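You operate a simulated robot arm through the tools that you are given. There is no shell and no other tool. Be economical: measure what you need, move in short steps, check, and stop when the job is done.

You run a simulated two-armed robot. Do the job below in one go: nothing can be reset, and whatever is moved stays where it is left.

JOB
Lock the frame's lid down and lay the orange strap roll on it.
Fine: swing both blue levers over the lid; the rolls are in the table's drawer; shut it again.
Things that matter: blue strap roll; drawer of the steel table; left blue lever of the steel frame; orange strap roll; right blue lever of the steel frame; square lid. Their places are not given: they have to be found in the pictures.

The check looks at the end state, three seconds after you hand in, the way a careful person would. Anything else that was tipped, shoved, dropped, spilled or broken makes it a failure. A push-on lid holds only when it is set on centred and level and pressed home; a screw cap is set on level and turned clockwise until tight.

ROBOT AND FRAMES
Two 7-joint arms with fingered hands on one trunk that stands fixed in place. Base frame: the origin is at the foot of the trunk, x ahead of it, y to its left, z up. Readings come in m, degrees, newtons and seconds.
The left shoulder is at [0.07, 0.154, 1.422], the right one opposite. With the tool pointing down near the work surface each hand reaches from about 0.1 to 0.68 m from the base axis, measured 20 degrees to its own side. Payload 3.9 kg a hand.
The tool frame of a hand sits at the grasp point between the pads (the TCP): z along the fingers, y along the line on which they close. The tips reach 0.03 m beyond it. Largest opening 0.104 m; the body of the gripper starts 0.035 m behind the TCP. The gripper is a hand of 4 fingers: y runs from the thumb to the fingers, the wrist lies at [-0.017, -0.104, -0.178] in the tool frame.
Orientation is that of the tool frame in the base frame, as a unit quaternion [x, y, z, w]. With the fingers straight down and the wrist toward the robot, the tool's x, y and z point along [0, 1, 0], [1, 0, 0] and [0, 0, -1] of the base frame.

CONTROLS
- The arms move only by the tool nudge_tool. It takes "left_commands", "right_commands" or both (then of equal length, played together; a hand with none holds still); each is a list of rows, each an object of numbers (a shift or turn left out is 0): "wx", "wy", "wz": the turn, a rotation vector about the base's x, y, z in units of 5 degrees (1.0 is 5 degrees); "dx", "dy", "dz": the shift along the base's x, y, z in units of 40 mm (1.0 is 40 mm). In form: [{"wx": .., "wy": .., "wz": .., "dx": .., "dy": .., "dz": ..}, ...]. A call has 1 to 10 rows; each row shifts and turns the commanded pose from where the row before left it. A call with a number of a shift or a turn outside -1 to 1 is refused whole. Rows are played at 5 a second. More than 0.05 m and 8.6 degrees between two rows, and nothing of the call is played. A pose out of reach is approached as far as the arm can. The call stops where the force on the tool passes 40 N (or 10 N more than at its start, if that is more) or the arm is blocked; 0.2 s more then pass. In this call time passes only in rows, and 0.2 s behind the last. It gives the time, the measured TCP pose, the force on the tool (base axes), the opening and the grip force at its end, in the units of the frame above (readings bear some noise), with the torque about the TCP (base axes, N m) and any sound that the robot's microphone picked up.
- Cameras (640 x 400 px; columns grow to the right, rows downward): "scene" is now at [0.1143, 0.0324, 1.6436]; the picture's right is [0.29, -0.96, 0.00], its down [-0.72, -0.22, -0.66] and it looks along [0.63, 0.19, -0.75] (base axes); focal length 261 px, centre (320, 200). "left" rides on the left gripper at [-0.066, -0.09, -0.126] in its tool frame; the picture's right is [-0.78, -0.30, 0.56], its down [0.57, -0.70, 0.42] and it looks along [0.26, 0.65, 0.71] (tool axes); focal length 275 px, centre (320, 200). "right" rides on the right gripper at [0.066, -0.09, -0.126] in its tool frame; the picture's right is [-0.78, 0.30, -0.56], its down [-0.57, -0.70, 0.42] and it looks along [-0.26, 0.65, 0.71] (tool axes); focal length 275 px, centre (320, 200).
- camera(camera): a new picture of that camera. No time passes.
- slide_trunk(by): slides the trunk up (or, below 0, down) by that many m; the arms and the scene camera ride with it, the base frame stays. It gives what a move gives, with no picture.
- set_fingers(index, middle, ring, thumb_bend, thumb_turn, hand): sets how far each is bent, from 0 (flat) to 1 (curled in); at 0.3 the hand is open as for a grip, at 0.7 the pads meet at the TCP. One left out holds its place. A second passes; each finger stops where it meets its share of the squeeze, and holds until it gets a number again. It is the only way to open and close the hand. It gives what a move gives, with no picture; readings hold the bend of each and the force on the fingers (four entries, about 0 where the hand has none), thumb and palm. thumb_turn goes from beside the hand (0) to across from the fingers (1), as for a grip.
- pan_tilt(pan, tilt): turns the head with the scene camera to pan (to the left, within 86 degrees either way) and tilt (down, from -29 to 69), counted from straight ahead of the robot. It gives what a move gives.
- probe_pixels(camera, pixels): there is no depth. For up to 12 entries [column, row, z] of the newest picture of that camera ("zoom" is the newest enlarged one), the place [x, y] in the base frame at which the ray of that pixel passes the height z, good to about 0.003 m, but the place of the scene camera against the robot may be out by one fixed shift of up to 0.025 m in any direction. No time passes.
- enlarge(camera, box): a new picture of the part [left, top, right, bottom] of that camera's present view, enlarged. No time passes.
- close_job(): hands the job in; it is judged then, once.

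Work in short steps. Measure before you move; look again where a grasp or a placing could have gone wrong, and mend it. You have 80 turns and 64 pictures in all, those below and enlarged ones among them. Open the grippers and draw the arms clear of the work before you hand the job in, unless the task says otherwise; then end with one line.

The tools are called after "Emit:" as name(argument=value, ...) on one line, values as JSON. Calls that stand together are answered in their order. nudge_tool: Moves the arms, as the interface text tells. Its arguments: {"type":"object","properties":{"left_commands":{"type":"array"},"right_commands":{"type":"array"}},"required":[]} The other tools are called the same way: slide_trunk (by) slides the trunk up or down; set_fingers (index, middle, ring, thumb_bend, thumb_turn, hand) moves the fingers one by one; pan_tilt (pan, tilt) turns the head that bears the scene camera; camera (camera) takes a picture; probe_pixels (camera, pixels) gives the place at which the rays of pixels pass given heights; enlarge (camera, box) takes an enlarged picture of a part of a camera's view; close_job () hands the job in.

At the start:

```text
t: 0.0
left_tcp_pos: [0.4824, 0.3675, 1.3648]
left_tool_rot: [0.707, 0.707, 0.0, 0.0]
left_wrist_force: [-0.1, 0.4, 0.6]
left_moment: [-0.01, -0.01, 0.0]
left_finger_gap: 0.1037
left_finger_force: 0.2
left_shape: jaw
left_bend: [0.3, 0.3, 0.3, 0.3, 0.97]
left_finger forces: [0.1, 0.0, 0.1, 0.0, 0.0, 0.0]
right_tcp_pos: [0.575, -0.0245, 1.373]
right_tool_rot: [0.707, 0.707, 0.0, -0.001]
right_wrist_force: [-0.5, -0.3, 0.0]
right_moment: [0.02, 0.05, 0.0]
right_finger_gap: 0.1035
right_finger_force: 0.0
right_shape: jaw
right_bend: [0.3, 0.3, 0.3, 0.3, 0.97]
right_finger forces: [0.0, 0.0, 0.0, 0.0, 0.0, 0.1]
trunk travel left (down, up): [-0.875, 0.065]
head pan, tilt: [17.0, 48.7]
```

scene: 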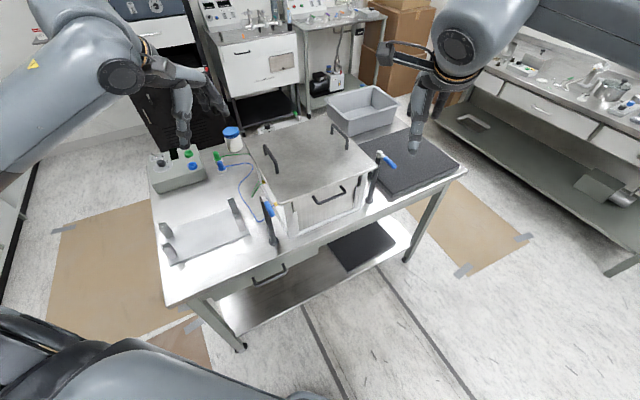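
right: 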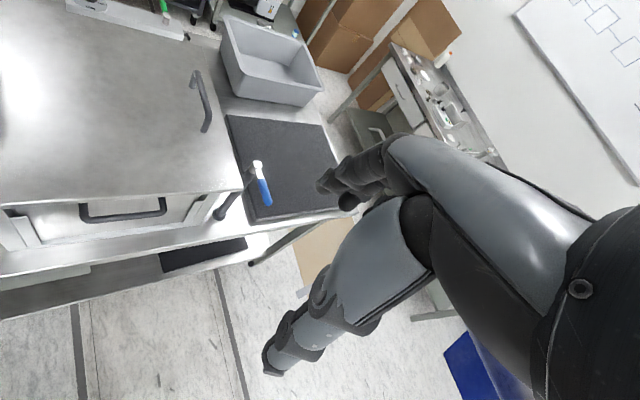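
left: 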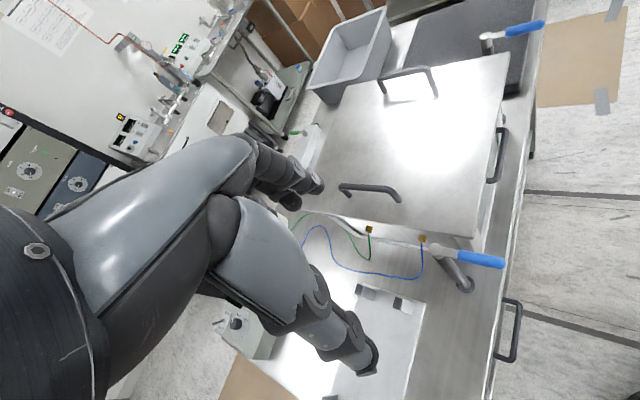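

The scene shows a table with the lidded frame, blue levers near (268,210) and (385,160), and a drawer handle near (270,273). I enlarge both areas to get detail.

Emit:
enlarge(camera="scene", box=[220, 110, 420, 235])

Emit:
enlarge(camera="scene", box=[150, 190, 350, 315])

```text
3.20 times, centred on (320, 172) of scene
```

zoom: 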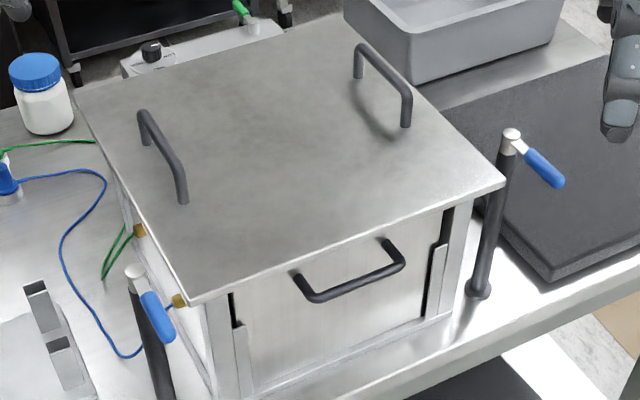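

```text
3.20 times, centred on (250, 252) of scene
```

zoom: 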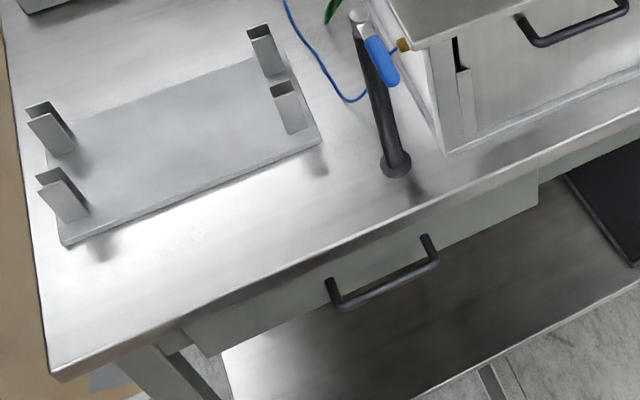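

I triangulate the right lever pivot from the three views: left (487,40), right (257,165), scene (380,152). I do the left lever and the drawer handle the same way.

Emit:
probe_pixels(camera="left", pixels=[[487, 40, 0.9], [487, 40, 1.1], [543, 25, 0.9], [543, 25, 1.1], [432, 250, 0.9], [432, 250, 1.1], [503, 262, 0.9], [503, 262, 1.1], [508, 340, 0.7], [508, 340, 0.9], [473, 236, 0.9], [473, 236, 1.1]])

Emit:
probe_pixels(camera="right", pixels=[[257, 163, 0.9], [257, 163, 1.1], [267, 204, 0.9], [267, 204, 1.1], [243, 188, 0.9], [243, 188, 1.1]])

Emit:
probe_pixels(camera="scene", pixels=[[380, 152, 0.9], [380, 152, 1.1], [394, 167, 0.9], [394, 167, 1.1], [262, 195, 0.9], [262, 195, 1.1], [271, 214, 0.9], [271, 214, 1.1], [270, 280, 0.7], [270, 280, 0.9], [279, 205, 0.9], [279, 205, 1.1]])

```text
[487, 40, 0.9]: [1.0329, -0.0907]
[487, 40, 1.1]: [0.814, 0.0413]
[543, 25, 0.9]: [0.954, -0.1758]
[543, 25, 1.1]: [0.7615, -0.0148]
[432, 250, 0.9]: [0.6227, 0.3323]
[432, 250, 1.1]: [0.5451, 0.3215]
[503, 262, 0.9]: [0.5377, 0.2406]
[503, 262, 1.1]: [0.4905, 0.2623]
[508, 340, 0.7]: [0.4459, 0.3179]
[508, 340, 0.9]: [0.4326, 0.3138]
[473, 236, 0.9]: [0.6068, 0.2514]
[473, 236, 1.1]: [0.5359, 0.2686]
```

```text
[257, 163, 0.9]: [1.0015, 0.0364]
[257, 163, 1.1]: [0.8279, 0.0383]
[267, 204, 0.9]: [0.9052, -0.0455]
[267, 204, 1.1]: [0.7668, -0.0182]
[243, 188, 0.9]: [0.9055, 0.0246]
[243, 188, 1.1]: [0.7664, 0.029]
```

```text
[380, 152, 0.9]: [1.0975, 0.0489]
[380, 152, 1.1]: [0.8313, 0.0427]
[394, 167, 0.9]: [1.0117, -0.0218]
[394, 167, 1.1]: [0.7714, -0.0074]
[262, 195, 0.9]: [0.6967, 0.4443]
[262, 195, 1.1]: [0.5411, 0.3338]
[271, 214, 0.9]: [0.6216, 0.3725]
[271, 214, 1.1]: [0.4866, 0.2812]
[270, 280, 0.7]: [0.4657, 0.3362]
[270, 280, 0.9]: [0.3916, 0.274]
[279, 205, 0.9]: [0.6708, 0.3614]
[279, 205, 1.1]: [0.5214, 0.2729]
```

The lever pivots come out near z 1.1: left about (0.545,0.322), right about (0.82,0.04), with both handles pointing toward the robot. I now measure the lid corner height and lid handles by triangulating left and right views (shared points: left (510,56) / right (243,187); right lid handle left (383,83),(437,95) / right (193,77),(207,130)).

Emit:
probe_pixels(camera="left", pixels=[[510, 56, 1.05], [510, 56, 1.09], [435, 92, 1.08], [435, 92, 1.12], [383, 98, 1.08], [383, 98, 1.12], [400, 200, 1.08], [400, 200, 1.12], [342, 187, 1.08], [342, 187, 1.12], [473, 236, 1.05], [473, 236, 1.09]])

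Emit:
probe_pixels(camera="right", pixels=[[243, 188, 1.05], [243, 188, 1.09], [207, 130, 1.08], [207, 130, 1.12], [192, 85, 1.08], [192, 85, 1.12], [257, 163, 1.1], [267, 204, 1.1], [267, 204, 1.06]])

Emit:
enlarge(camera="left", box=[380, 190, 540, 290])

Emit:
enlarge(camera="right", box=[170, 130, 330, 230])

```text
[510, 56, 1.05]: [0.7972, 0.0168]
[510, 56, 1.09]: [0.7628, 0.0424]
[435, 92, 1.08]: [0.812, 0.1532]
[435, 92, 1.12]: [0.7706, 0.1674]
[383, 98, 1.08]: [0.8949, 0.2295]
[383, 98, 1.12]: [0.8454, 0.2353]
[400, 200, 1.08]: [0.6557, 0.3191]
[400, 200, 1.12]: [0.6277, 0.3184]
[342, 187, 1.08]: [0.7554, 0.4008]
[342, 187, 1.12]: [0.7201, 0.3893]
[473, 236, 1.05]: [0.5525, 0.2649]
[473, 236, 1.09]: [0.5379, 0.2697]
```

```text
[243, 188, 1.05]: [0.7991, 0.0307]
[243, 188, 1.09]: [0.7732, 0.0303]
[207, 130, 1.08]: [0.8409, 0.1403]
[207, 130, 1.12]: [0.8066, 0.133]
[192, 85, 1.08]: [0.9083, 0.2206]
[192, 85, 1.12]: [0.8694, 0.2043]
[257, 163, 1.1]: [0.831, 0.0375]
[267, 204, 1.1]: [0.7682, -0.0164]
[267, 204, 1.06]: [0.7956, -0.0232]
```

```text
4.00 times, centred on (460, 240) of left
```

zoom: 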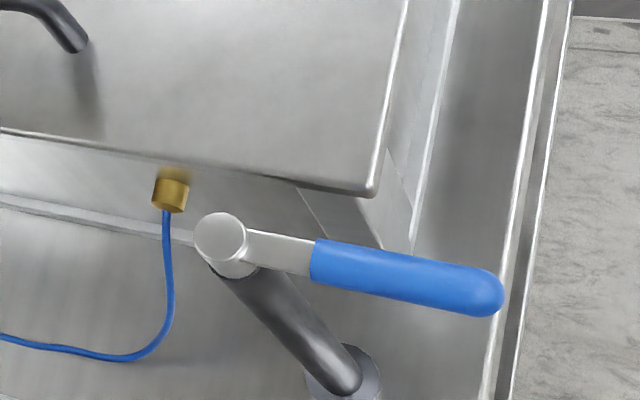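

```text
4.00 times, centred on (250, 180) of right
```

zoom: 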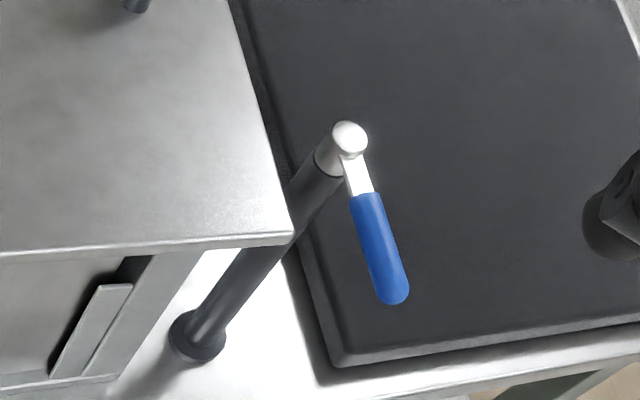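

Lid top is about z 1.07 and the levers about 1.10, so a closed hand's fingertips can push at TCP z ≈ 1.115. I close the left fingers into a block.

Emit:
set_fingers(hand="left", index=0.7, middle=0.7, ring=0.7, thumb_bend=0.7)

Emit:
set_fingers(hand="right", index=0.7, middle=0.7, ring=0.7, thumb_bend=0.7)

Emit:
nudge_tool(left_commands=[{"wz": -1, "dx": -0.1, "dy": -0.1, "dz": -0.4}, {"wz": -1, "dx": -0.1, "dy": -0.1, "dz": -0.4}, {"wz": -1, "dx": -0.1, "dy": -0.1, "dz": -0.4}, {"wz": -1, "dx": -0.1, "dy": -0.1, "dz": -0.4}, {"wz": -1, "dx": -0.1, "dy": -0.1, "dz": -0.4}, {"wz": -1, "dx": -0.06, "dy": -0.1, "dz": -0.4}, {"wz": -1, "dy": -0.1, "dz": -0.4}, {"wz": -1, "dy": -0.1, "dz": -0.4}, {"wz": -1, "dy": -0.1, "dz": -0.4}])

Emit:
camera(camera="left")

Emit:
camera(camera="scene")

```text
t: 1.0
left_tcp_pos: [0.4825, 0.3669, 1.3643]
left_tool_rot: [0.707, 0.707, 0.0, 0.0]
left_wrist_force: [0.2, 0.1, -0.2]
left_moment: [0.02, -0.03, 0.03]
left_finger_gap: 0.0033
left_finger_force: 0.1
left_shape: fingers
left_bend: [0.7, 0.7, 0.7, 0.7, 0.97]
left_finger forces: [0.1, 0.0, 0.0, 0.0, 0.1, 0.0]
right_tcp_pos: [0.5759, -0.0233, 1.3751]
right_tool_rot: [0.708, 0.707, 0.0, 0.0]
right_wrist_force: [0.5, 0.0, 0.1]
right_moment: [0.02, -0.03, 0.01]
right_finger_gap: 0.1036
right_finger_force: 0.1
right_shape: jaw
right_bend: [0.3, 0.3, 0.3, 0.3, 0.97]
right_finger forces: [0.0, 0.0, 0.0, 0.0, 0.0, 0.0]
trunk travel left (down, up): [-0.875, 0.065]
head pan, tilt: [17.0, 48.7]
```

```text
t: 2.0
left_tcp_pos: [0.4828, 0.3679, 1.365]
left_tool_rot: [0.707, 0.707, 0.0, -0.001]
left_wrist_force: [0.2, 0.3, 0.0]
left_moment: [-0.01, 0.04, -0.01]
left_finger_gap: 0.0033
left_finger_force: 0.0
left_shape: fingers
left_bend: [0.7, 0.7, 0.7, 0.7, 0.97]
left_finger forces: [0.0, 0.0, 0.1, 0.0, 0.1, 0.0]
right_tcp_pos: [0.5756, -0.0226, 1.375]
right_tool_rot: [0.707, 0.707, 0.0, -0.001]
right_wrist_force: [-0.2, 0.1, 0.3]
right_moment: [0.02, -0.03, 0.03]
right_finger_gap: 0.0033
right_finger_force: 0.2
right_shape: fingers
right_bend: [0.7, 0.7, 0.7, 0.7, 0.97]
right_finger forces: [0.0, 0.1, 0.0, 0.0, 0.1, 0.0]
trunk travel left (down, up): [-0.875, 0.065]
head pan, tilt: [17.0, 48.7]
```

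```text
t: 4.0
left_tcp_pos: [0.4609, 0.3315, 1.22]
left_tool_rot: [0.924, 0.382, 0.0, -0.001]
left_wrist_force: [-0.6, 0.2, 0.6]
left_moment: [-0.01, -0.04, 0.01]
left_finger_gap: 0.0034
left_finger_force: 0.1
left_shape: fingers
left_bend: [0.7, 0.7, 0.7, 0.7, 0.97]
left_finger forces: [0.0, 0.0, 0.0, 0.0, 0.0, 0.0]
right_tcp_pos: [0.5759, -0.0234, 1.374]
right_tool_rot: [0.707, 0.707, -0.002, -0.001]
right_wrist_force: [0.3, -0.6, 1.0]
right_moment: [0.0, -0.01, 0.02]
right_finger_gap: 0.0033
right_finger_force: 0.0
right_shape: fingers
right_bend: [0.7, 0.7, 0.7, 0.7, 0.97]
right_finger forces: [0.0, 0.1, 0.0, 0.0, 0.1, 0.0]
trunk travel left (down, up): [-0.875, 0.065]
head pan, tilt: [17.0, 48.7]
```

```text
56 pictures are left
```

left: 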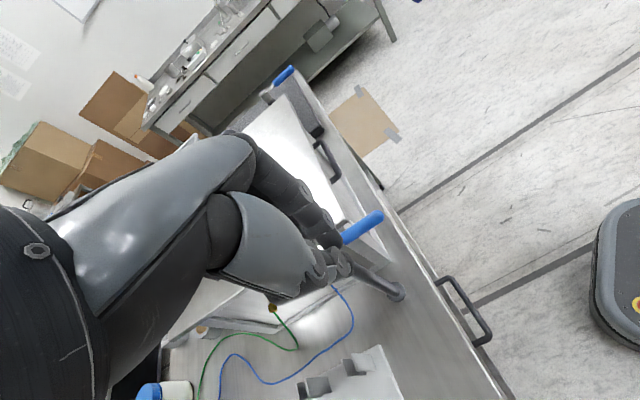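

```text
55 pictures are left
```

scene: 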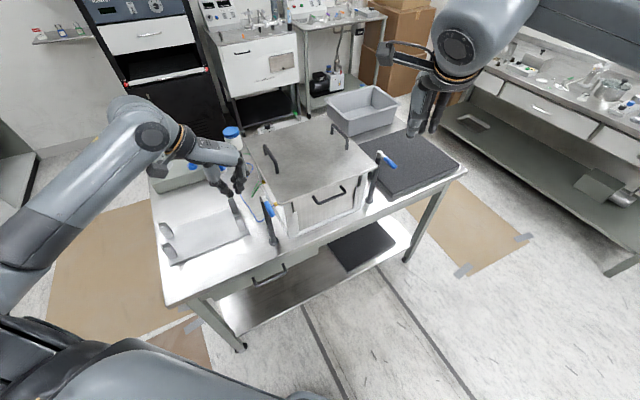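

The hand is above and behind the left lever, whose tip is at (381,214) in the left view. I re-triangulate lever tip and pivot from this view before descending.

Emit:
probe_pixels(camera="left", pixels=[[382, 213, 1.06], [382, 213, 1.08], [382, 213, 1.1], [382, 213, 1.12], [343, 240, 1.06], [343, 240, 1.1]])

Emit:
enlarge(camera="left", box=[240, 150, 440, 310])

```text
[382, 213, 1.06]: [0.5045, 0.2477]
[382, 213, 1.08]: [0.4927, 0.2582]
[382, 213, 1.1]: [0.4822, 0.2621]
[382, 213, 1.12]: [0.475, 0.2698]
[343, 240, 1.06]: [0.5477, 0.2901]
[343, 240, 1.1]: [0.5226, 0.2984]
```

```text
2.50 times, centred on (340, 230) of left
```

zoom: 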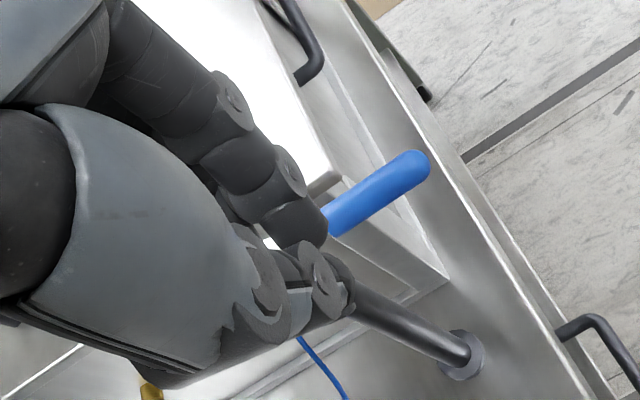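

Lever height is about 1.085–1.09. I descend to TCP z ≈ 1.113, with the hand on the left (outer) side of the lever.

Emit:
nudge_tool(left_commands=[{"dx": -0.15, "dy": -0.1, "dz": -0.9}, {"dz": -0.9}, {"dz": -0.87}])

Emit:
camera(camera="left")

Emit:
enlarge(camera="scene", box=[180, 120, 340, 245])

```text
t: 4.8
left_tcp_pos: [0.4539, 0.3285, 1.1122]
left_tool_rot: [0.924, 0.382, 0.0, 0.0]
left_wrist_force: [1.4, -0.6, 0.4]
left_moment: [-0.03, 0.0, -0.01]
left_finger_gap: 0.0031
left_finger_force: 0.0
left_shape: fingers
left_bend: [0.7, 0.7, 0.7, 0.7, 0.97]
left_finger forces: [0.1, 0.0, 0.0, 0.0, 0.0, 0.1]
right_tcp_pos: [0.5764, -0.0231, 1.3737]
right_tool_rot: [0.707, 0.707, 0.0, -0.001]
right_wrist_force: [-0.2, -0.3, 0.0]
right_moment: [0.0, 0.01, 0.01]
right_finger_gap: 0.0032
right_finger_force: 0.1
right_shape: fingers
right_bend: [0.7, 0.7, 0.7, 0.7, 0.97]
right_finger forces: [0.0, 0.1, 0.0, 0.1, 0.0, 0.1]
trunk travel left (down, up): [-0.875, 0.065]
head pan, tilt: [17.0, 48.7]
```

```text
53 pictures are left
```

left: 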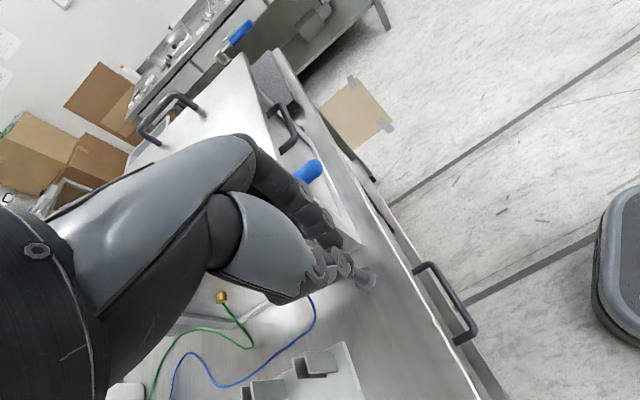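

```text
3.20 times, centred on (260, 182) of scene
```

zoom: 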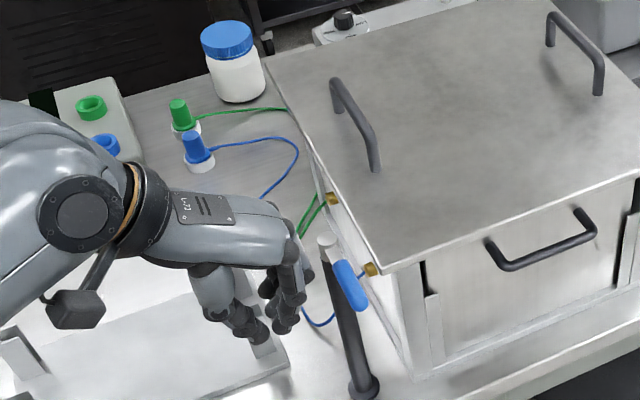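

Fingers straddle the lever's height just left of it (zoom (285,290) vs handle (348,285)). I push toward the lid along the lever's arc, turning the hand with it.

Emit:
nudge_tool(left_commands=[{"dx": 0.4, "dy": -0.3}, {"dx": 0.4, "dy": -0.3}, {"wz": 1, "dx": 0.07, "dy": -0.112}, {"wz": 1, "dx": 0.07, "dy": -0.112}, {"wz": 1, "dx": 0.07, "dy": -0.112}, {"wz": 1, "dx": 0.07, "dy": -0.112}, {"wz": 1, "dx": 0.07, "dy": -0.112}, {"wz": 1, "dx": 0.07, "dy": -0.112}])

Emit:
enlarge(camera="scene", box=[180, 120, 340, 245])

```text
t: 6.6
left_tcp_pos: [0.5023, 0.276, 1.1128]
left_tool_rot: [0.794, 0.609, 0.0, -0.001]
left_wrist_force: [-1.3, 0.4, 0.6]
left_moment: [0.07, -0.01, 0.01]
left_finger_gap: 0.0031
left_finger_force: 0.4
left_shape: fingers
left_bend: [0.7, 0.7, 0.7, 0.7, 0.97]
left_finger forces: [0.1, 1.6, 0.0, 0.0, 0.0, 0.1]
right_tcp_pos: [0.5761, -0.0236, 1.3738]
right_tool_rot: [0.707, 0.707, 0.0, 0.0]
right_wrist_force: [1.0, -0.1, -0.4]
right_moment: [-0.02, -0.03, 0.0]
right_finger_gap: 0.0034
right_finger_force: 0.1
right_shape: fingers
right_bend: [0.7, 0.7, 0.7, 0.7, 0.97]
right_finger forces: [0.0, 0.1, 0.0, 0.1, 0.0, 0.0]
trunk travel left (down, up): [-0.875, 0.065]
head pan, tilt: [17.0, 48.7]
```

```text
3.20 times, centred on (260, 182) of scene
```

zoom: 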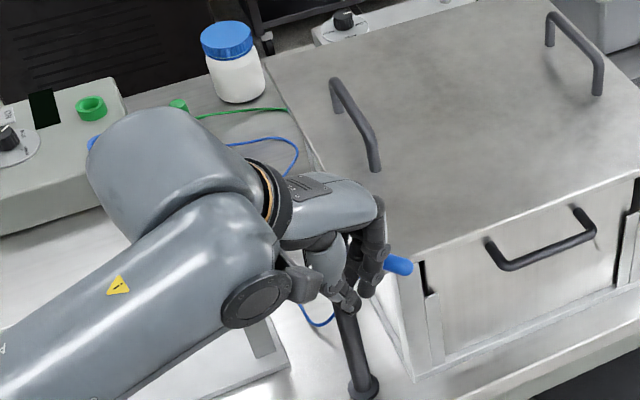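

The lever is moving with 1.6 N finger contact. I continue the arc.

Emit:
nudge_tool(left_commands=[{"wz": 1, "dx": 0.12, "dy": -0.06}, {"wz": 1, "dx": 0.12, "dy": -0.06}, {"wz": 1, "dx": 0.12, "dy": -0.06}, {"wz": 1, "dx": 0.12, "dy": -0.06}, {"wz": 1, "dx": 0.12, "dy": -0.06}, {"wz": 1, "dx": 0.12, "dy": -0.06}])

Emit:
nudge_tool(left_commands=[{"wz": 1, "dx": 0.13, "dy": 0.01}, {"wz": 1, "dx": 0.13, "dy": 0.01}, {"wz": 1, "dx": 0.13, "dy": 0.01}, {"wz": 1, "dx": 0.13, "dy": 0.01}, {"wz": 1, "dx": 0.13, "dy": 0.01}, {"wz": 1, "dx": 0.13, "dy": 0.01}])

Emit:
enlarge(camera="scene", box=[180, 120, 340, 245])

Emit:
camera(camera="left")

```text
t: 8.0
left_tcp_pos: [0.5326, 0.2619, 1.1146]
left_tool_rot: [0.608, 0.794, -0.001, 0.0]
left_wrist_force: [-1.4, -1.2, 0.6]
left_moment: [0.0, -0.03, 0.0]
left_finger_gap: 0.0027
left_finger_force: 0.7
left_shape: fingers
left_bend: [0.7, 0.7, 0.7, 0.7, 0.97]
left_finger forces: [0.0, 1.4, 0.0, 0.1, 0.0, 0.0]
right_tcp_pos: [0.5759, -0.0246, 1.3746]
right_tool_rot: [0.707, 0.707, 0.0, -0.001]
right_wrist_force: [0.2, -1.6, -0.7]
right_moment: [-0.04, 0.02, -0.01]
right_finger_gap: 0.0031
right_finger_force: 0.1
right_shape: fingers
right_bend: [0.7, 0.7, 0.7, 0.7, 0.97]
right_finger forces: [0.1, 0.1, 0.0, 0.0, 0.1, 0.0]
trunk travel left (down, up): [-0.875, 0.065]
head pan, tilt: [17.0, 48.7]
```

```text
t: 9.4
left_tcp_pos: [0.5607, 0.2635, 1.116]
left_tool_rot: [0.382, 0.924, 0.001, 0.001]
left_wrist_force: [-8.5, -3.7, 4.6]
left_moment: [0.04, 0.07, 0.14]
left_finger_gap: 0.0027
left_finger_force: 4.5
left_shape: fingers
left_bend: [0.7, 0.71, 0.7, 0.7, 0.97]
left_finger forces: [0.5, 8.9, 0.0, 0.0, 0.3, 0.0]
right_tcp_pos: [0.5732, -0.0258, 1.3756]
right_tool_rot: [0.707, 0.707, 0.001, 0.0]
right_wrist_force: [0.8, 0.4, -0.6]
right_moment: [-0.01, 0.0, 0.01]
right_finger_gap: 0.0032
right_finger_force: 0.1
right_shape: fingers
right_bend: [0.7, 0.7, 0.7, 0.7, 0.97]
right_finger forces: [0.0, 0.0, 0.1, 0.1, 0.1, 0.0]
trunk travel left (down, up): [-0.875, 0.065]
head pan, tilt: [17.0, 48.7]
```

```text
3.20 times, centred on (260, 182) of scene
```

zoom: 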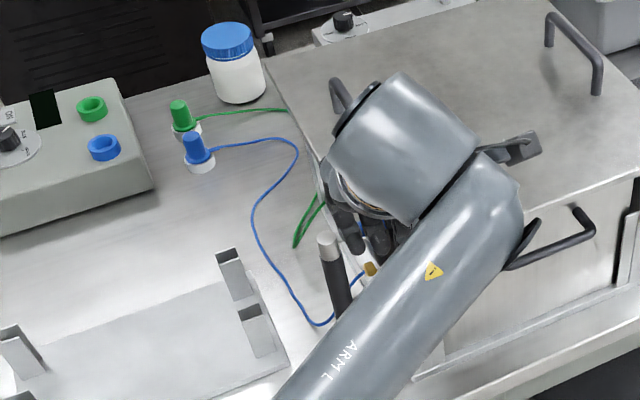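

```text
49 pictures are left
```

left: 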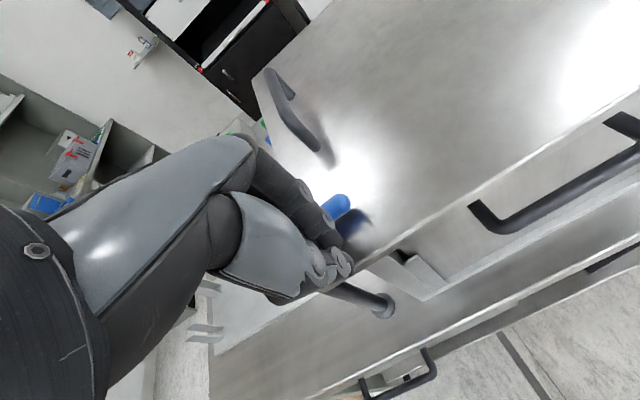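

Finger force jumped to 9 N at the end of the arc, so the lever likely met its stop. I back off along −n, lift and look.

Emit:
nudge_tool(left_commands=[{"dx": -0.6, "dy": -0.6}, {"dx": -0.3, "dy": -0.2, "dz": 0.8}, {"dx": -0.3, "dy": 0.2, "dz": 1}, {"dx": -0.5, "dy": 0.4, "dz": 1}, {"dx": -0.8, "dy": 0.8, "dz": 0.6}, {"dx": -0.8, "dy": 0.8}, {"dx": -0.5, "dy": 0.8}])

Emit:
camera(camera="left")

Emit:
enlarge(camera="scene", box=[220, 120, 420, 245])

```text
refused: row 5 steps farther than a row can; nothing moved
```

```text
48 pictures are left
```

left: 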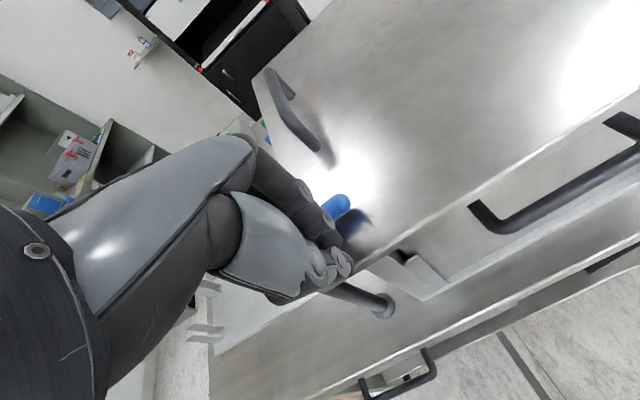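

```text
3.20 times, centred on (320, 182) of scene
```

zoom: 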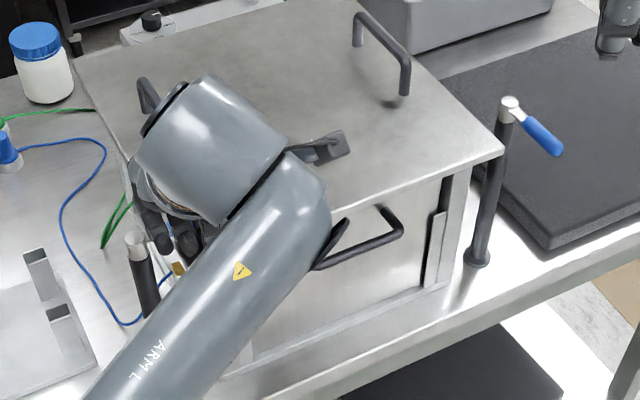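

One row was too long; I repeat the retreat with shorter rows.

Emit:
nudge_tool(left_commands=[{"dx": -0.6, "dy": -0.6}, {"dx": -0.3, "dy": -0.2, "dz": 0.8}, {"dx": -0.3, "dy": 0.2, "dz": 1}, {"dx": -0.5, "dy": 0.4, "dz": 0.9}, {"dx": -0.6, "dy": 0.7, "dz": 0.6}, {"dx": -0.6, "dy": 0.7}, {"dx": -0.5, "dy": 0.7}])

Emit:
enlarge(camera="scene", box=[220, 120, 420, 245])

```text
t: 11.0
left_tcp_pos: [0.4265, 0.3429, 1.2472]
left_tool_rot: [0.383, 0.924, 0.0, 0.0]
left_wrist_force: [0.1, -0.8, -0.6]
left_moment: [-0.03, 0.01, -0.01]
left_finger_gap: 0.0029
left_finger_force: 0.1
left_shape: fingers
left_bend: [0.7, 0.7, 0.7, 0.7, 0.97]
left_finger forces: [0.0, 0.0, 0.1, 0.0, 0.0, 0.0]
right_tcp_pos: [0.5754, -0.0225, 1.3739]
right_tool_rot: [0.707, 0.707, 0.0, 0.0]
right_wrist_force: [0.4, 0.0, -0.6]
right_moment: [-0.01, 0.0, 0.05]
right_finger_gap: 0.0033
right_finger_force: 0.0
right_shape: fingers
right_bend: [0.7, 0.7, 0.7, 0.7, 0.97]
right_finger forces: [0.0, 0.0, 0.0, 0.0, 0.0, 0.0]
trunk travel left (down, up): [-0.875, 0.065]
head pan, tilt: [17.0, 48.7]
```

```text
3.20 times, centred on (320, 182) of scene
```

zoom: 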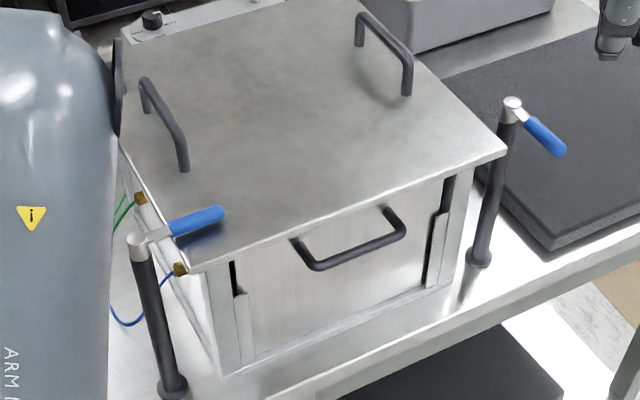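

The left lever now lies over the lid, parallel to the front edge (zoom (138,243)→(222,212)). For the farther right lever I lower the trunk 0.12 m first so the right arm reaches.

Emit:
slide_trunk(by=-0.12)

Emit:
nudge_tool(right_commands=[{"wy": -1, "dx": 0.8, "dy": -0.4, "dz": 0.3}, {"wy": -1, "dx": 0.8, "dy": -0.4, "dz": 0.2}, {"wy": -1, "dx": 0.9, "dy": -0.4}, {"wy": -1, "dx": 0.9, "dy": -0.4}, {"wy": -1, "dx": 0.9, "dy": -0.1}, {"wy": -1, "dx": 0.9}, {"dx": 1}])

Emit:
camera(camera="scene")

Emit:
camera(camera="right")

```text
t: 12.5
left_tcp_pos: [0.4281, 0.3412, 1.1264]
left_tool_rot: [0.384, 0.923, 0.0, 0.0]
left_wrist_force: [-1.0, 0.5, 0.2]
left_moment: [0.0, 0.03, 0.0]
left_finger_gap: 0.0031
left_finger_force: 0.2
left_shape: fingers
left_bend: [0.7, 0.7, 0.7, 0.7, 0.97]
left_finger forces: [0.1, 0.0, 0.0, 0.0, 0.1, 0.0]
right_tcp_pos: [0.5749, -0.0246, 1.2548]
right_tool_rot: [0.707, 0.707, 0.001, 0.001]
right_wrist_force: [-0.1, 0.0, -0.1]
right_moment: [0.02, 0.0, 0.01]
right_finger_gap: 0.0033
right_finger_force: 0.1
right_shape: fingers
right_bend: [0.7, 0.7, 0.7, 0.7, 0.97]
right_finger forces: [0.0, 0.0, 0.1, 0.0, 0.0, 0.1]
trunk travel left (down, up): [-0.755, 0.185]
head pan, tilt: [17.0, 48.7]
```

```text
t: 14.1
left_tcp_pos: [0.4292, 0.3415, 1.126]
left_tool_rot: [0.382, 0.924, 0.0, -0.001]
left_wrist_force: [-0.5, 0.2, -0.3]
left_moment: [0.0, 0.0, 0.03]
left_finger_gap: 0.003
left_finger_force: 0.1
left_shape: fingers
left_bend: [0.7, 0.7, 0.7, 0.7, 0.97]
left_finger forces: [0.0, 0.1, 0.0, 0.0, 0.0, 0.0]
right_tcp_pos: [0.8257, -0.0893, 1.2723]
right_tool_rot: [0.683, 0.684, 0.181, 0.183]
right_wrist_force: [0.3, -0.4, -0.2]
right_moment: [-0.02, 0.01, -0.02]
right_finger_gap: 0.0029
right_finger_force: 0.1
right_shape: fingers
right_bend: [0.7, 0.7, 0.7, 0.7, 0.97]
right_finger forces: [0.0, 0.0, 0.1, 0.0, 0.0, 0.1]
trunk travel left (down, up): [-0.755, 0.185]
head pan, tilt: [17.0, 48.7]
```

```text
45 pictures are left
```

scene: 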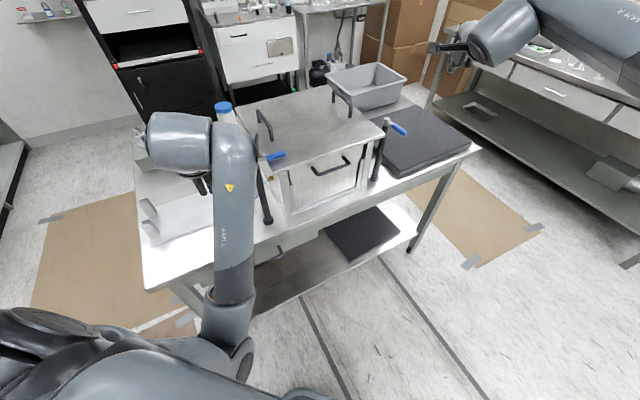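

```text
44 pictures are left
```

right: 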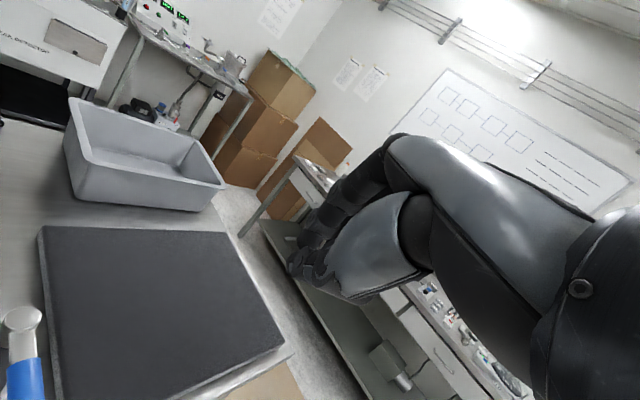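

The right arm reaches fine; the pivot is at (20,318) and the handle top at (20,370) in the right view. I refine the pivot location from this view.

Emit:
probe_pixels(camera="right", pixels=[[22, 316, 1.08], [22, 316, 1.1], [22, 316, 1.12], [24, 362, 1.08], [24, 362, 1.1]])

Emit:
probe_pixels(camera="scene", pixels=[[387, 120, 1.08], [387, 120, 1.1], [387, 120, 1.12], [406, 134, 1.08], [406, 134, 1.1]])

```text
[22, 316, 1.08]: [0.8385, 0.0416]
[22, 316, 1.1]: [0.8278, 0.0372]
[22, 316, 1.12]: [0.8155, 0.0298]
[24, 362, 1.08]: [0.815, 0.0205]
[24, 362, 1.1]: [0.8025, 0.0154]
```

```text
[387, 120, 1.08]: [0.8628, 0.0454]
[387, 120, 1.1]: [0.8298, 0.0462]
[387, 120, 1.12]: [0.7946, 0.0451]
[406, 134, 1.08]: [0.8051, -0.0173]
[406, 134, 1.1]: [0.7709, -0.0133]
```

Pivot confirmed at about (0.829,0.037). I descend on the outer side of the lever to TCP z ≈ 1.107.

Emit:
nudge_tool(right_commands=[{"dz": -0.9}, {"dz": -0.9}, {"dz": -0.9}, {"dz": -0.8}, {"dz": -0.63, "dy": 0.2}])

Emit:
enlarge(camera="scene", box=[320, 80, 480, 180])

Emit:
camera(camera="right")

```text
t: 15.3
left_tcp_pos: [0.4277, 0.342, 1.1259]
left_tool_rot: [0.383, 0.924, 0.0, -0.001]
left_wrist_force: [0.1, -1.5, -0.1]
left_moment: [-0.01, 0.01, 0.03]
left_finger_gap: 0.003
left_finger_force: 0.1
left_shape: fingers
left_bend: [0.7, 0.7, 0.7, 0.7, 0.97]
left_finger forces: [0.1, 0.0, 0.0, 0.0, 0.0, 0.1]
right_tcp_pos: [0.8243, -0.083, 1.1095]
right_tool_rot: [0.683, 0.683, 0.182, 0.183]
right_wrist_force: [0.0, -0.1, 0.7]
right_moment: [0.01, -0.02, 0.0]
right_finger_gap: 0.0033
right_finger_force: 0.2
right_shape: fingers
right_bend: [0.7, 0.7, 0.7, 0.7, 0.97]
right_finger forces: [0.0, 0.0, 0.0, 0.0, 0.1, 0.1]
trunk travel left (down, up): [-0.755, 0.185]
head pan, tilt: [17.0, 48.7]
```

```text
4.00 times, centred on (400, 130) of scene
```

zoom: 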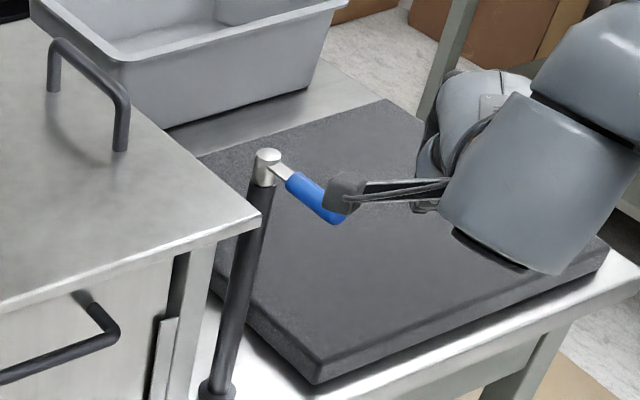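

```text
42 pictures are left
```

right: 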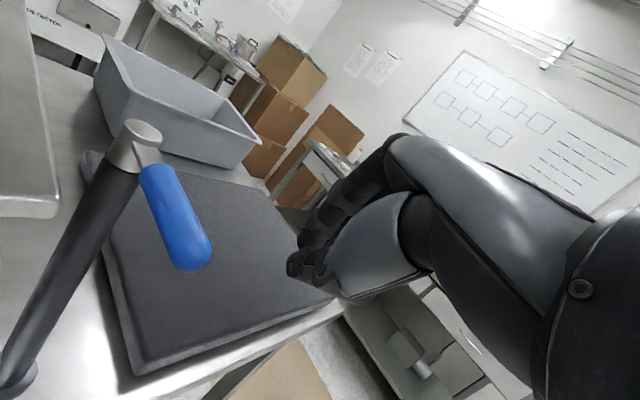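

The fingers sit outside the lever with clearance; the dark block near the handle is the hand camera, higher up. I push along the arc toward the lid.

Emit:
nudge_tool(right_commands=[{"dx": -0.2, "dy": 0.36}, {"dx": -0.2, "dy": 0.36}, {"dx": -0.2, "dy": 0.36}, {"dx": -0.22, "dy": 0.33}, {"dx": -0.22, "dy": 0.33}, {"dx": -0.22, "dy": 0.33}])

Emit:
camera(camera="right")

```text
t: 16.7
left_tcp_pos: [0.4275, 0.3398, 1.1268]
left_tool_rot: [0.383, 0.924, -0.001, 0.0]
left_wrist_force: [0.7, 0.2, 1.2]
left_moment: [0.01, 0.03, 0.0]
left_finger_gap: 0.0031
left_finger_force: 0.1
left_shape: fingers
left_bend: [0.7, 0.7, 0.7, 0.7, 0.97]
left_finger forces: [0.0, 0.0, 0.1, 0.0, 0.0, 0.1]
right_tcp_pos: [0.773, 0.0003, 1.1095]
right_tool_rot: [0.683, 0.683, 0.182, 0.183]
right_wrist_force: [0.8, -0.4, 0.6]
right_moment: [0.04, -0.02, 0.0]
right_finger_gap: 0.0025
right_finger_force: 0.9
right_shape: fingers
right_bend: [0.7, 0.7, 0.7, 0.7, 0.98]
right_finger forces: [0.0, 0.1, 0.0, 0.0, 0.6, 0.0]
trunk travel left (down, up): [-0.755, 0.185]
head pan, tilt: [17.0, 48.7]
```

```text
41 pictures are left
```

right: 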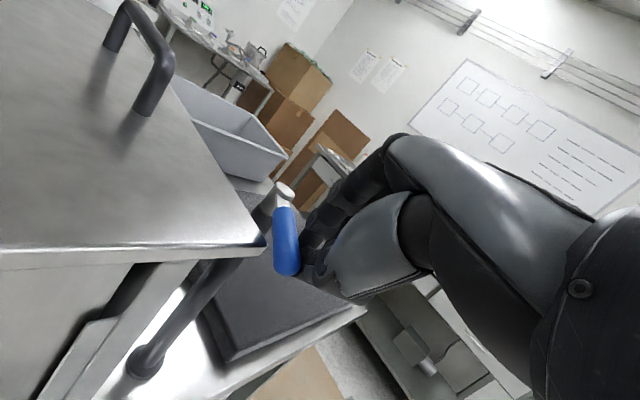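

The lever is turning, pushed by the hand's left side. I continue left, then forward.

Emit:
nudge_tool(right_commands=[{"dx": -0.12, "dy": 0.3}, {"dx": -0.1, "dy": 0.3}, {"dx": -0.03, "dy": 0.3}, {"dx": 0.0, "dy": 0.3}])

Emit:
camera(camera="right")

Emit:
enlarge(camera="scene", box=[300, 70, 460, 170])

```text
t: 17.7
left_tcp_pos: [0.4266, 0.3397, 1.1268]
left_tool_rot: [0.383, 0.924, 0.0, 0.0]
left_wrist_force: [-0.5, 0.8, -0.4]
left_moment: [-0.02, 0.0, 0.0]
left_finger_gap: 0.003
left_finger_force: 0.1
left_shape: fingers
left_bend: [0.7, 0.7, 0.7, 0.7, 0.97]
left_finger forces: [0.1, 0.0, 0.0, 0.0, 0.0, 0.0]
right_tcp_pos: [0.7633, 0.0488, 1.1087]
right_tool_rot: [0.682, 0.684, 0.183, 0.182]
right_wrist_force: [-1.6, -5.1, -0.5]
right_moment: [-0.12, 0.02, -0.07]
right_finger_gap: 0.0038
right_finger_force: 1.9
right_shape: fingers
right_bend: [0.7, 0.7, 0.7, 0.69, 1.0]
right_finger forces: [1.2, 0.0, 0.0, 0.0, 3.3, 0.0]
trunk travel left (down, up): [-0.755, 0.185]
head pan, tilt: [17.0, 48.7]
```

```text
40 pictures are left
```

right: 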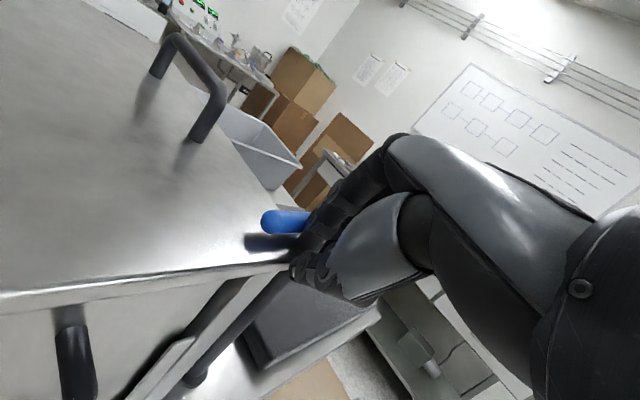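

```text
4.00 times, centred on (380, 120) of scene
```

zoom: 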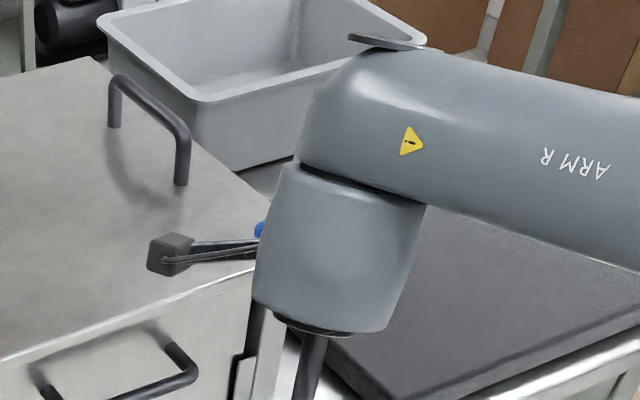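

The lever is nearly over the lid (tip at (268,222)) and resistance is rising. I give one small push along +n to seat it at its stop, then back off.

Emit:
nudge_tool(right_commands=[{"dx": 0.1, "dy": 0.1}, {"dx": 0.12, "dy": 0.12}])

Emit:
nudge_tool(right_commands=[{"dx": -0.4, "dy": -0.4}, {"dx": -0.5, "dy": -0.5, "dz": 0.3}, {"dx": -0.5, "dy": -0.5, "dz": 0.6}, {"dx": -0.5, "dy": -0.5, "dz": 0.9}, {"dx": -0.5, "dy": -0.6, "dz": 0.8}])

Emit:
camera(camera="right")

Emit:
camera(camera="scene")

```text
t: 18.3
left_tcp_pos: [0.4265, 0.3375, 1.1273]
left_tool_rot: [0.383, 0.924, 0.001, 0.001]
left_wrist_force: [1.1, -0.1, -0.2]
left_moment: [0.03, 0.02, 0.01]
left_finger_gap: 0.0031
left_finger_force: 0.0
left_shape: fingers
left_bend: [0.7, 0.7, 0.7, 0.7, 0.97]
left_finger forces: [0.0, 0.1, 0.0, 0.0, 0.0, 0.0]
right_tcp_pos: [0.7716, 0.052, 1.1089]
right_tool_rot: [0.684, 0.682, 0.183, 0.182]
right_wrist_force: [-7.0, -9.0, -1.3]
right_moment: [-0.14, 0.15, -0.03]
right_finger_gap: 0.0002
right_finger_force: 7.1
right_shape: fingers
right_bend: [0.71, 0.7, 0.7, 0.68, 0.99]
right_finger forces: [9.9, 0.1, 0.1, 0.0, 3.9, 0.1]
trunk travel left (down, up): [-0.755, 0.185]
head pan, tilt: [17.0, 48.7]
```

```text
t: 19.5
left_tcp_pos: [0.4253, 0.3376, 1.1288]
left_tool_rot: [0.383, 0.924, 0.001, 0.001]
left_wrist_force: [0.8, -0.2, 0.5]
left_moment: [0.01, 0.0, 0.0]
left_finger_gap: 0.0032
left_finger_force: 0.1
left_shape: fingers
left_bend: [0.7, 0.7, 0.7, 0.7, 0.97]
left_finger forces: [0.1, 0.1, 0.1, 0.1, 0.1, 0.0]
right_tcp_pos: [0.6735, -0.0458, 1.2137]
right_tool_rot: [0.683, 0.683, 0.184, 0.182]
right_wrist_force: [0.1, -0.6, 0.3]
right_moment: [-0.02, -0.02, 0.01]
right_finger_gap: 0.0026
right_finger_force: 0.2
right_shape: fingers
right_bend: [0.7, 0.7, 0.7, 0.7, 0.97]
right_finger forces: [0.1, 0.1, 0.0, 0.0, 0.0, 0.1]
trunk travel left (down, up): [-0.755, 0.185]
head pan, tilt: [17.0, 48.7]
```

```text
38 pictures are left
```

right: 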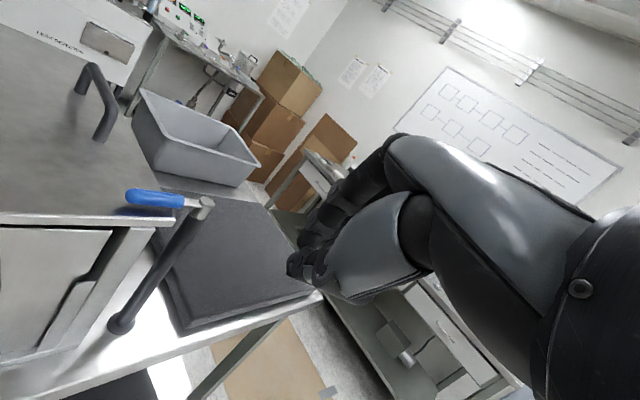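

```text
37 pictures are left
```

scene: 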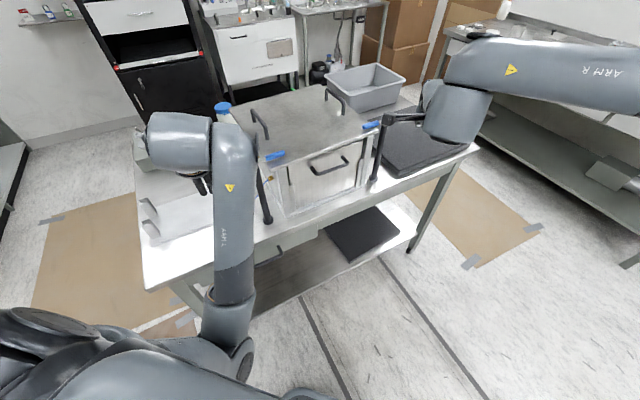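

Both levers now lie over the lid (right (372,125), left (275,156)). Next the drawer: I draw the left hand up and out to free the view, and bring the right hand in front of the table with 45° pitch, beginning to yaw it left.

Emit:
nudge_tool(left_commands=[{"dx": -0.19, "dy": 0.35, "dz": 0.55}, {"dx": -0.19, "dy": 0.35, "dz": 0.55}, {"dx": -0.19, "dy": 0.35, "dz": 0.55}, {"dx": -0.19, "dy": 0.35, "dz": 0.55}, {"dx": -0.19, "dy": 0.35, "dz": 0.55}, {"dx": -0.19, "dy": 0.35, "dz": 0.55}, {"dx": -0.19, "dy": 0.35, "dz": 0.55}, {"dx": -0.19, "dy": 0.35, "dz": 0.55}, {"dx": -0.19, "dy": 0.35, "dz": 0.55}, {"dx": -0.19, "dy": 0.35, "dz": 0.55}], right_commands=[{"dx": -0.7, "dy": -0.3, "wy": -1}, {"dx": -0.7, "dy": -0.3, "wy": -1}, {"dx": -0.7, "dy": -0.2, "wy": -1}, {"dx": -0.7, "wz": 1}, {"dx": -0.7, "wz": 1}, {"dx": -0.7, "dy": 0.2, "wz": 1}, {"dx": -0.6, "dy": 0.2, "wz": 1}, {"dx": -0.6, "dy": 0.3, "wz": 1}, {"dx": -0.5, "dy": 0.3, "wz": 1}, {"dx": -0.3, "dy": 0.3, "wz": 1}])

Emit:
camera(camera="scene")

```text
t: 21.3
left_tcp_pos: [0.3706, 0.4443, 1.2965]
left_tool_rot: [0.384, 0.923, 0.001, -0.002]
left_wrist_force: [-0.5, 0.2, 0.7]
left_moment: [0.02, -0.02, -0.01]
left_finger_gap: 0.0028
left_finger_force: 0.1
left_shape: fingers
left_bend: [0.7, 0.7, 0.7, 0.7, 0.97]
left_finger forces: [0.1, 0.0, 0.0, 0.0, 0.0, 0.1]
right_tcp_pos: [0.4878, -0.0544, 1.2263]
right_tool_rot: [0.586, 0.69, 0.408, 0.118]
right_wrist_force: [-0.2, -0.4, 0.1]
right_moment: [0.0, 0.0, 0.0]
right_finger_gap: 0.0025
right_finger_force: 0.1
right_shape: fingers
right_bend: [0.7, 0.7, 0.7, 0.7, 0.97]
right_finger forces: [0.0, 0.1, 0.1, 0.0, 0.0, 0.0]
right hand out of reach, approached as far as the arm can: row 8
trunk travel left (down, up): [-0.755, 0.185]
head pan, tilt: [17.0, 48.7]
stopped in row 8 (right hand): the arm was blocked; the commanded pose is now the measured one
```

```text
36 pictures are left
```

scene: 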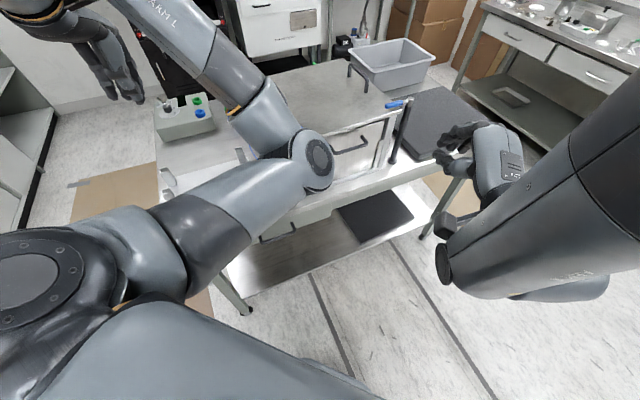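

The right arm hits a joint limit with that yaw, and the left elbow has swung over the front. I'll use the left arm for the drawer instead: unyaw it (elbow outward), and park the right hand out to the right.

Emit:
nudge_tool(left_commands=[{"wz": -1}, {"wz": -1}, {"wz": -1}, {"wz": -1}, {"wz": -1}, {"wz": -1}, {"wz": -1}, {"wz": -1}, {"wz": -1}], right_commands=[{"wz": -1, "dy": -0.5}, {"wz": -1, "dy": -0.5}, {"wz": -1, "dy": -0.7}, {"wz": -1, "dy": -0.8}, {"wz": -0.5, "dy": -0.8}, {"dy": -0.8}, {"dy": -0.8}, {"dy": -0.8}, {"dy": -0.8}])

Emit:
camera(camera="scene")

```text
t: 21.8
left_tcp_pos: [0.3679, 0.4475, 1.2954]
left_tool_rot: [0.438, 0.899, 0.001, 0.001]
left_wrist_force: [0.4, -0.4, -0.3]
left_moment: [0.02, -0.01, 0.01]
left_finger_gap: 0.0029
left_finger_force: 0.0
left_shape: fingers
left_bend: [0.7, 0.7, 0.7, 0.7, 0.97]
left_finger forces: [0.1, 0.0, 0.1, 0.0, 0.0, 0.0]
right_tcp_pos: [0.4878, -0.0856, 1.2254]
right_tool_rot: [0.673, 0.592, 0.438, 0.069]
right_wrist_force: [-0.1, -0.3, -0.3]
right_moment: [-0.03, 0.02, 0.02]
right_finger_gap: 0.0027
right_finger_force: 0.1
right_shape: fingers
right_bend: [0.7, 0.7, 0.7, 0.7, 0.97]
right_finger forces: [0.0, 0.0, 0.1, 0.0, 0.1, 0.0]
trunk travel left (down, up): [-0.755, 0.185]
head pan, tilt: [17.0, 48.7]
stopped in row 2 (right hand): the arm was blocked; the commanded pose is now the measured one
```

```text
35 pictures are left
```

scene: 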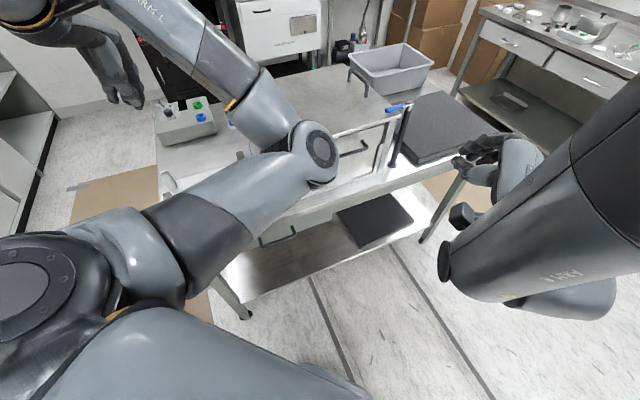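

The right arm is against a limit. I move the left alone now, and pull the right back by pure translation upward and outward.

Emit:
nudge_tool(left_commands=[{"wz": -1}, {"wz": -1}, {"wz": -1}, {"wz": -1}, {"wz": -1}, {"wz": -1}, {"wz": -1}])

Emit:
nudge_tool(right_commands=[{"dx": 0.3, "dy": -0.5, "dz": 0.3}, {"dx": 0.3, "dy": -0.5, "dz": 0.3}, {"dx": 0.3, "dy": -0.5, "dz": 0.3}, {"dy": -0.7}, {"dy": -0.7}, {"dy": -0.7}])

Emit:
camera(camera="scene")

```text
t: 23.4
left_tcp_pos: [0.3685, 0.4502, 1.2961]
left_tool_rot: [0.688, 0.726, 0.001, -0.001]
left_wrist_force: [-0.8, -0.4, -0.4]
left_moment: [-0.02, 0.0, -0.01]
left_finger_gap: 0.0031
left_finger_force: 0.0
left_shape: fingers
left_bend: [0.7, 0.7, 0.7, 0.7, 0.97]
left_finger forces: [0.0, 0.1, 0.1, 0.0, 0.0, 0.0]
right_tcp_pos: [0.4882, -0.0835, 1.2252]
right_tool_rot: [0.674, 0.592, 0.437, 0.07]
right_wrist_force: [-0.6, -0.4, 0.2]
right_moment: [0.01, -0.03, 0.0]
right_finger_gap: 0.0025
right_finger_force: 0.0
right_shape: fingers
right_bend: [0.7, 0.7, 0.7, 0.7, 0.97]
right_finger forces: [0.1, 0.0, 0.1, 0.1, 0.0, 0.1]
trunk travel left (down, up): [-0.755, 0.185]
head pan, tilt: [17.0, 48.7]
```

```text
t: 24.8
left_tcp_pos: [0.3659, 0.4477, 1.2969]
left_tool_rot: [0.687, 0.727, 0.0, 0.001]
left_wrist_force: [-0.2, -0.5, -0.1]
left_moment: [0.0, 0.0, -0.01]
left_finger_gap: 0.0032
left_finger_force: 0.1
left_shape: fingers
left_bend: [0.7, 0.7, 0.7, 0.7, 0.97]
left_finger forces: [0.1, 0.1, 0.1, 0.0, 0.0, 0.1]
right_tcp_pos: [0.5221, -0.1808, 1.2887]
right_tool_rot: [0.671, 0.594, 0.437, 0.071]
right_wrist_force: [0.4, 0.1, 0.5]
right_moment: [0.0, -0.01, 0.01]
right_finger_gap: 0.0026
right_finger_force: 0.0
right_shape: fingers
right_bend: [0.7, 0.7, 0.7, 0.7, 0.97]
right_finger forces: [0.0, 0.0, 0.1, 0.1, 0.1, 0.1]
right hand out of reach, approached as far as the arm can: row 1, 2, 3, 4, 5
trunk travel left (down, up): [-0.755, 0.185]
head pan, tilt: [17.0, 48.7]
```

```text
34 pictures are left
```

scene: 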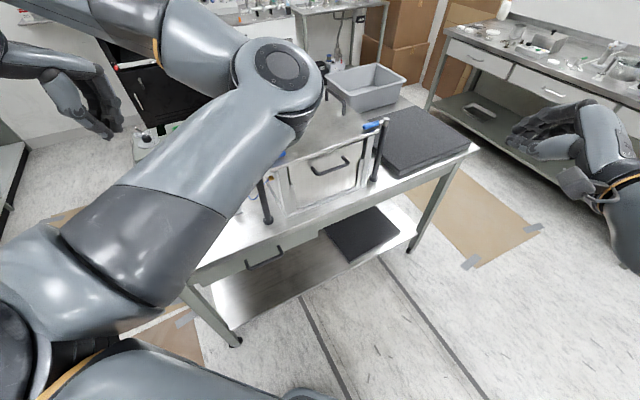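

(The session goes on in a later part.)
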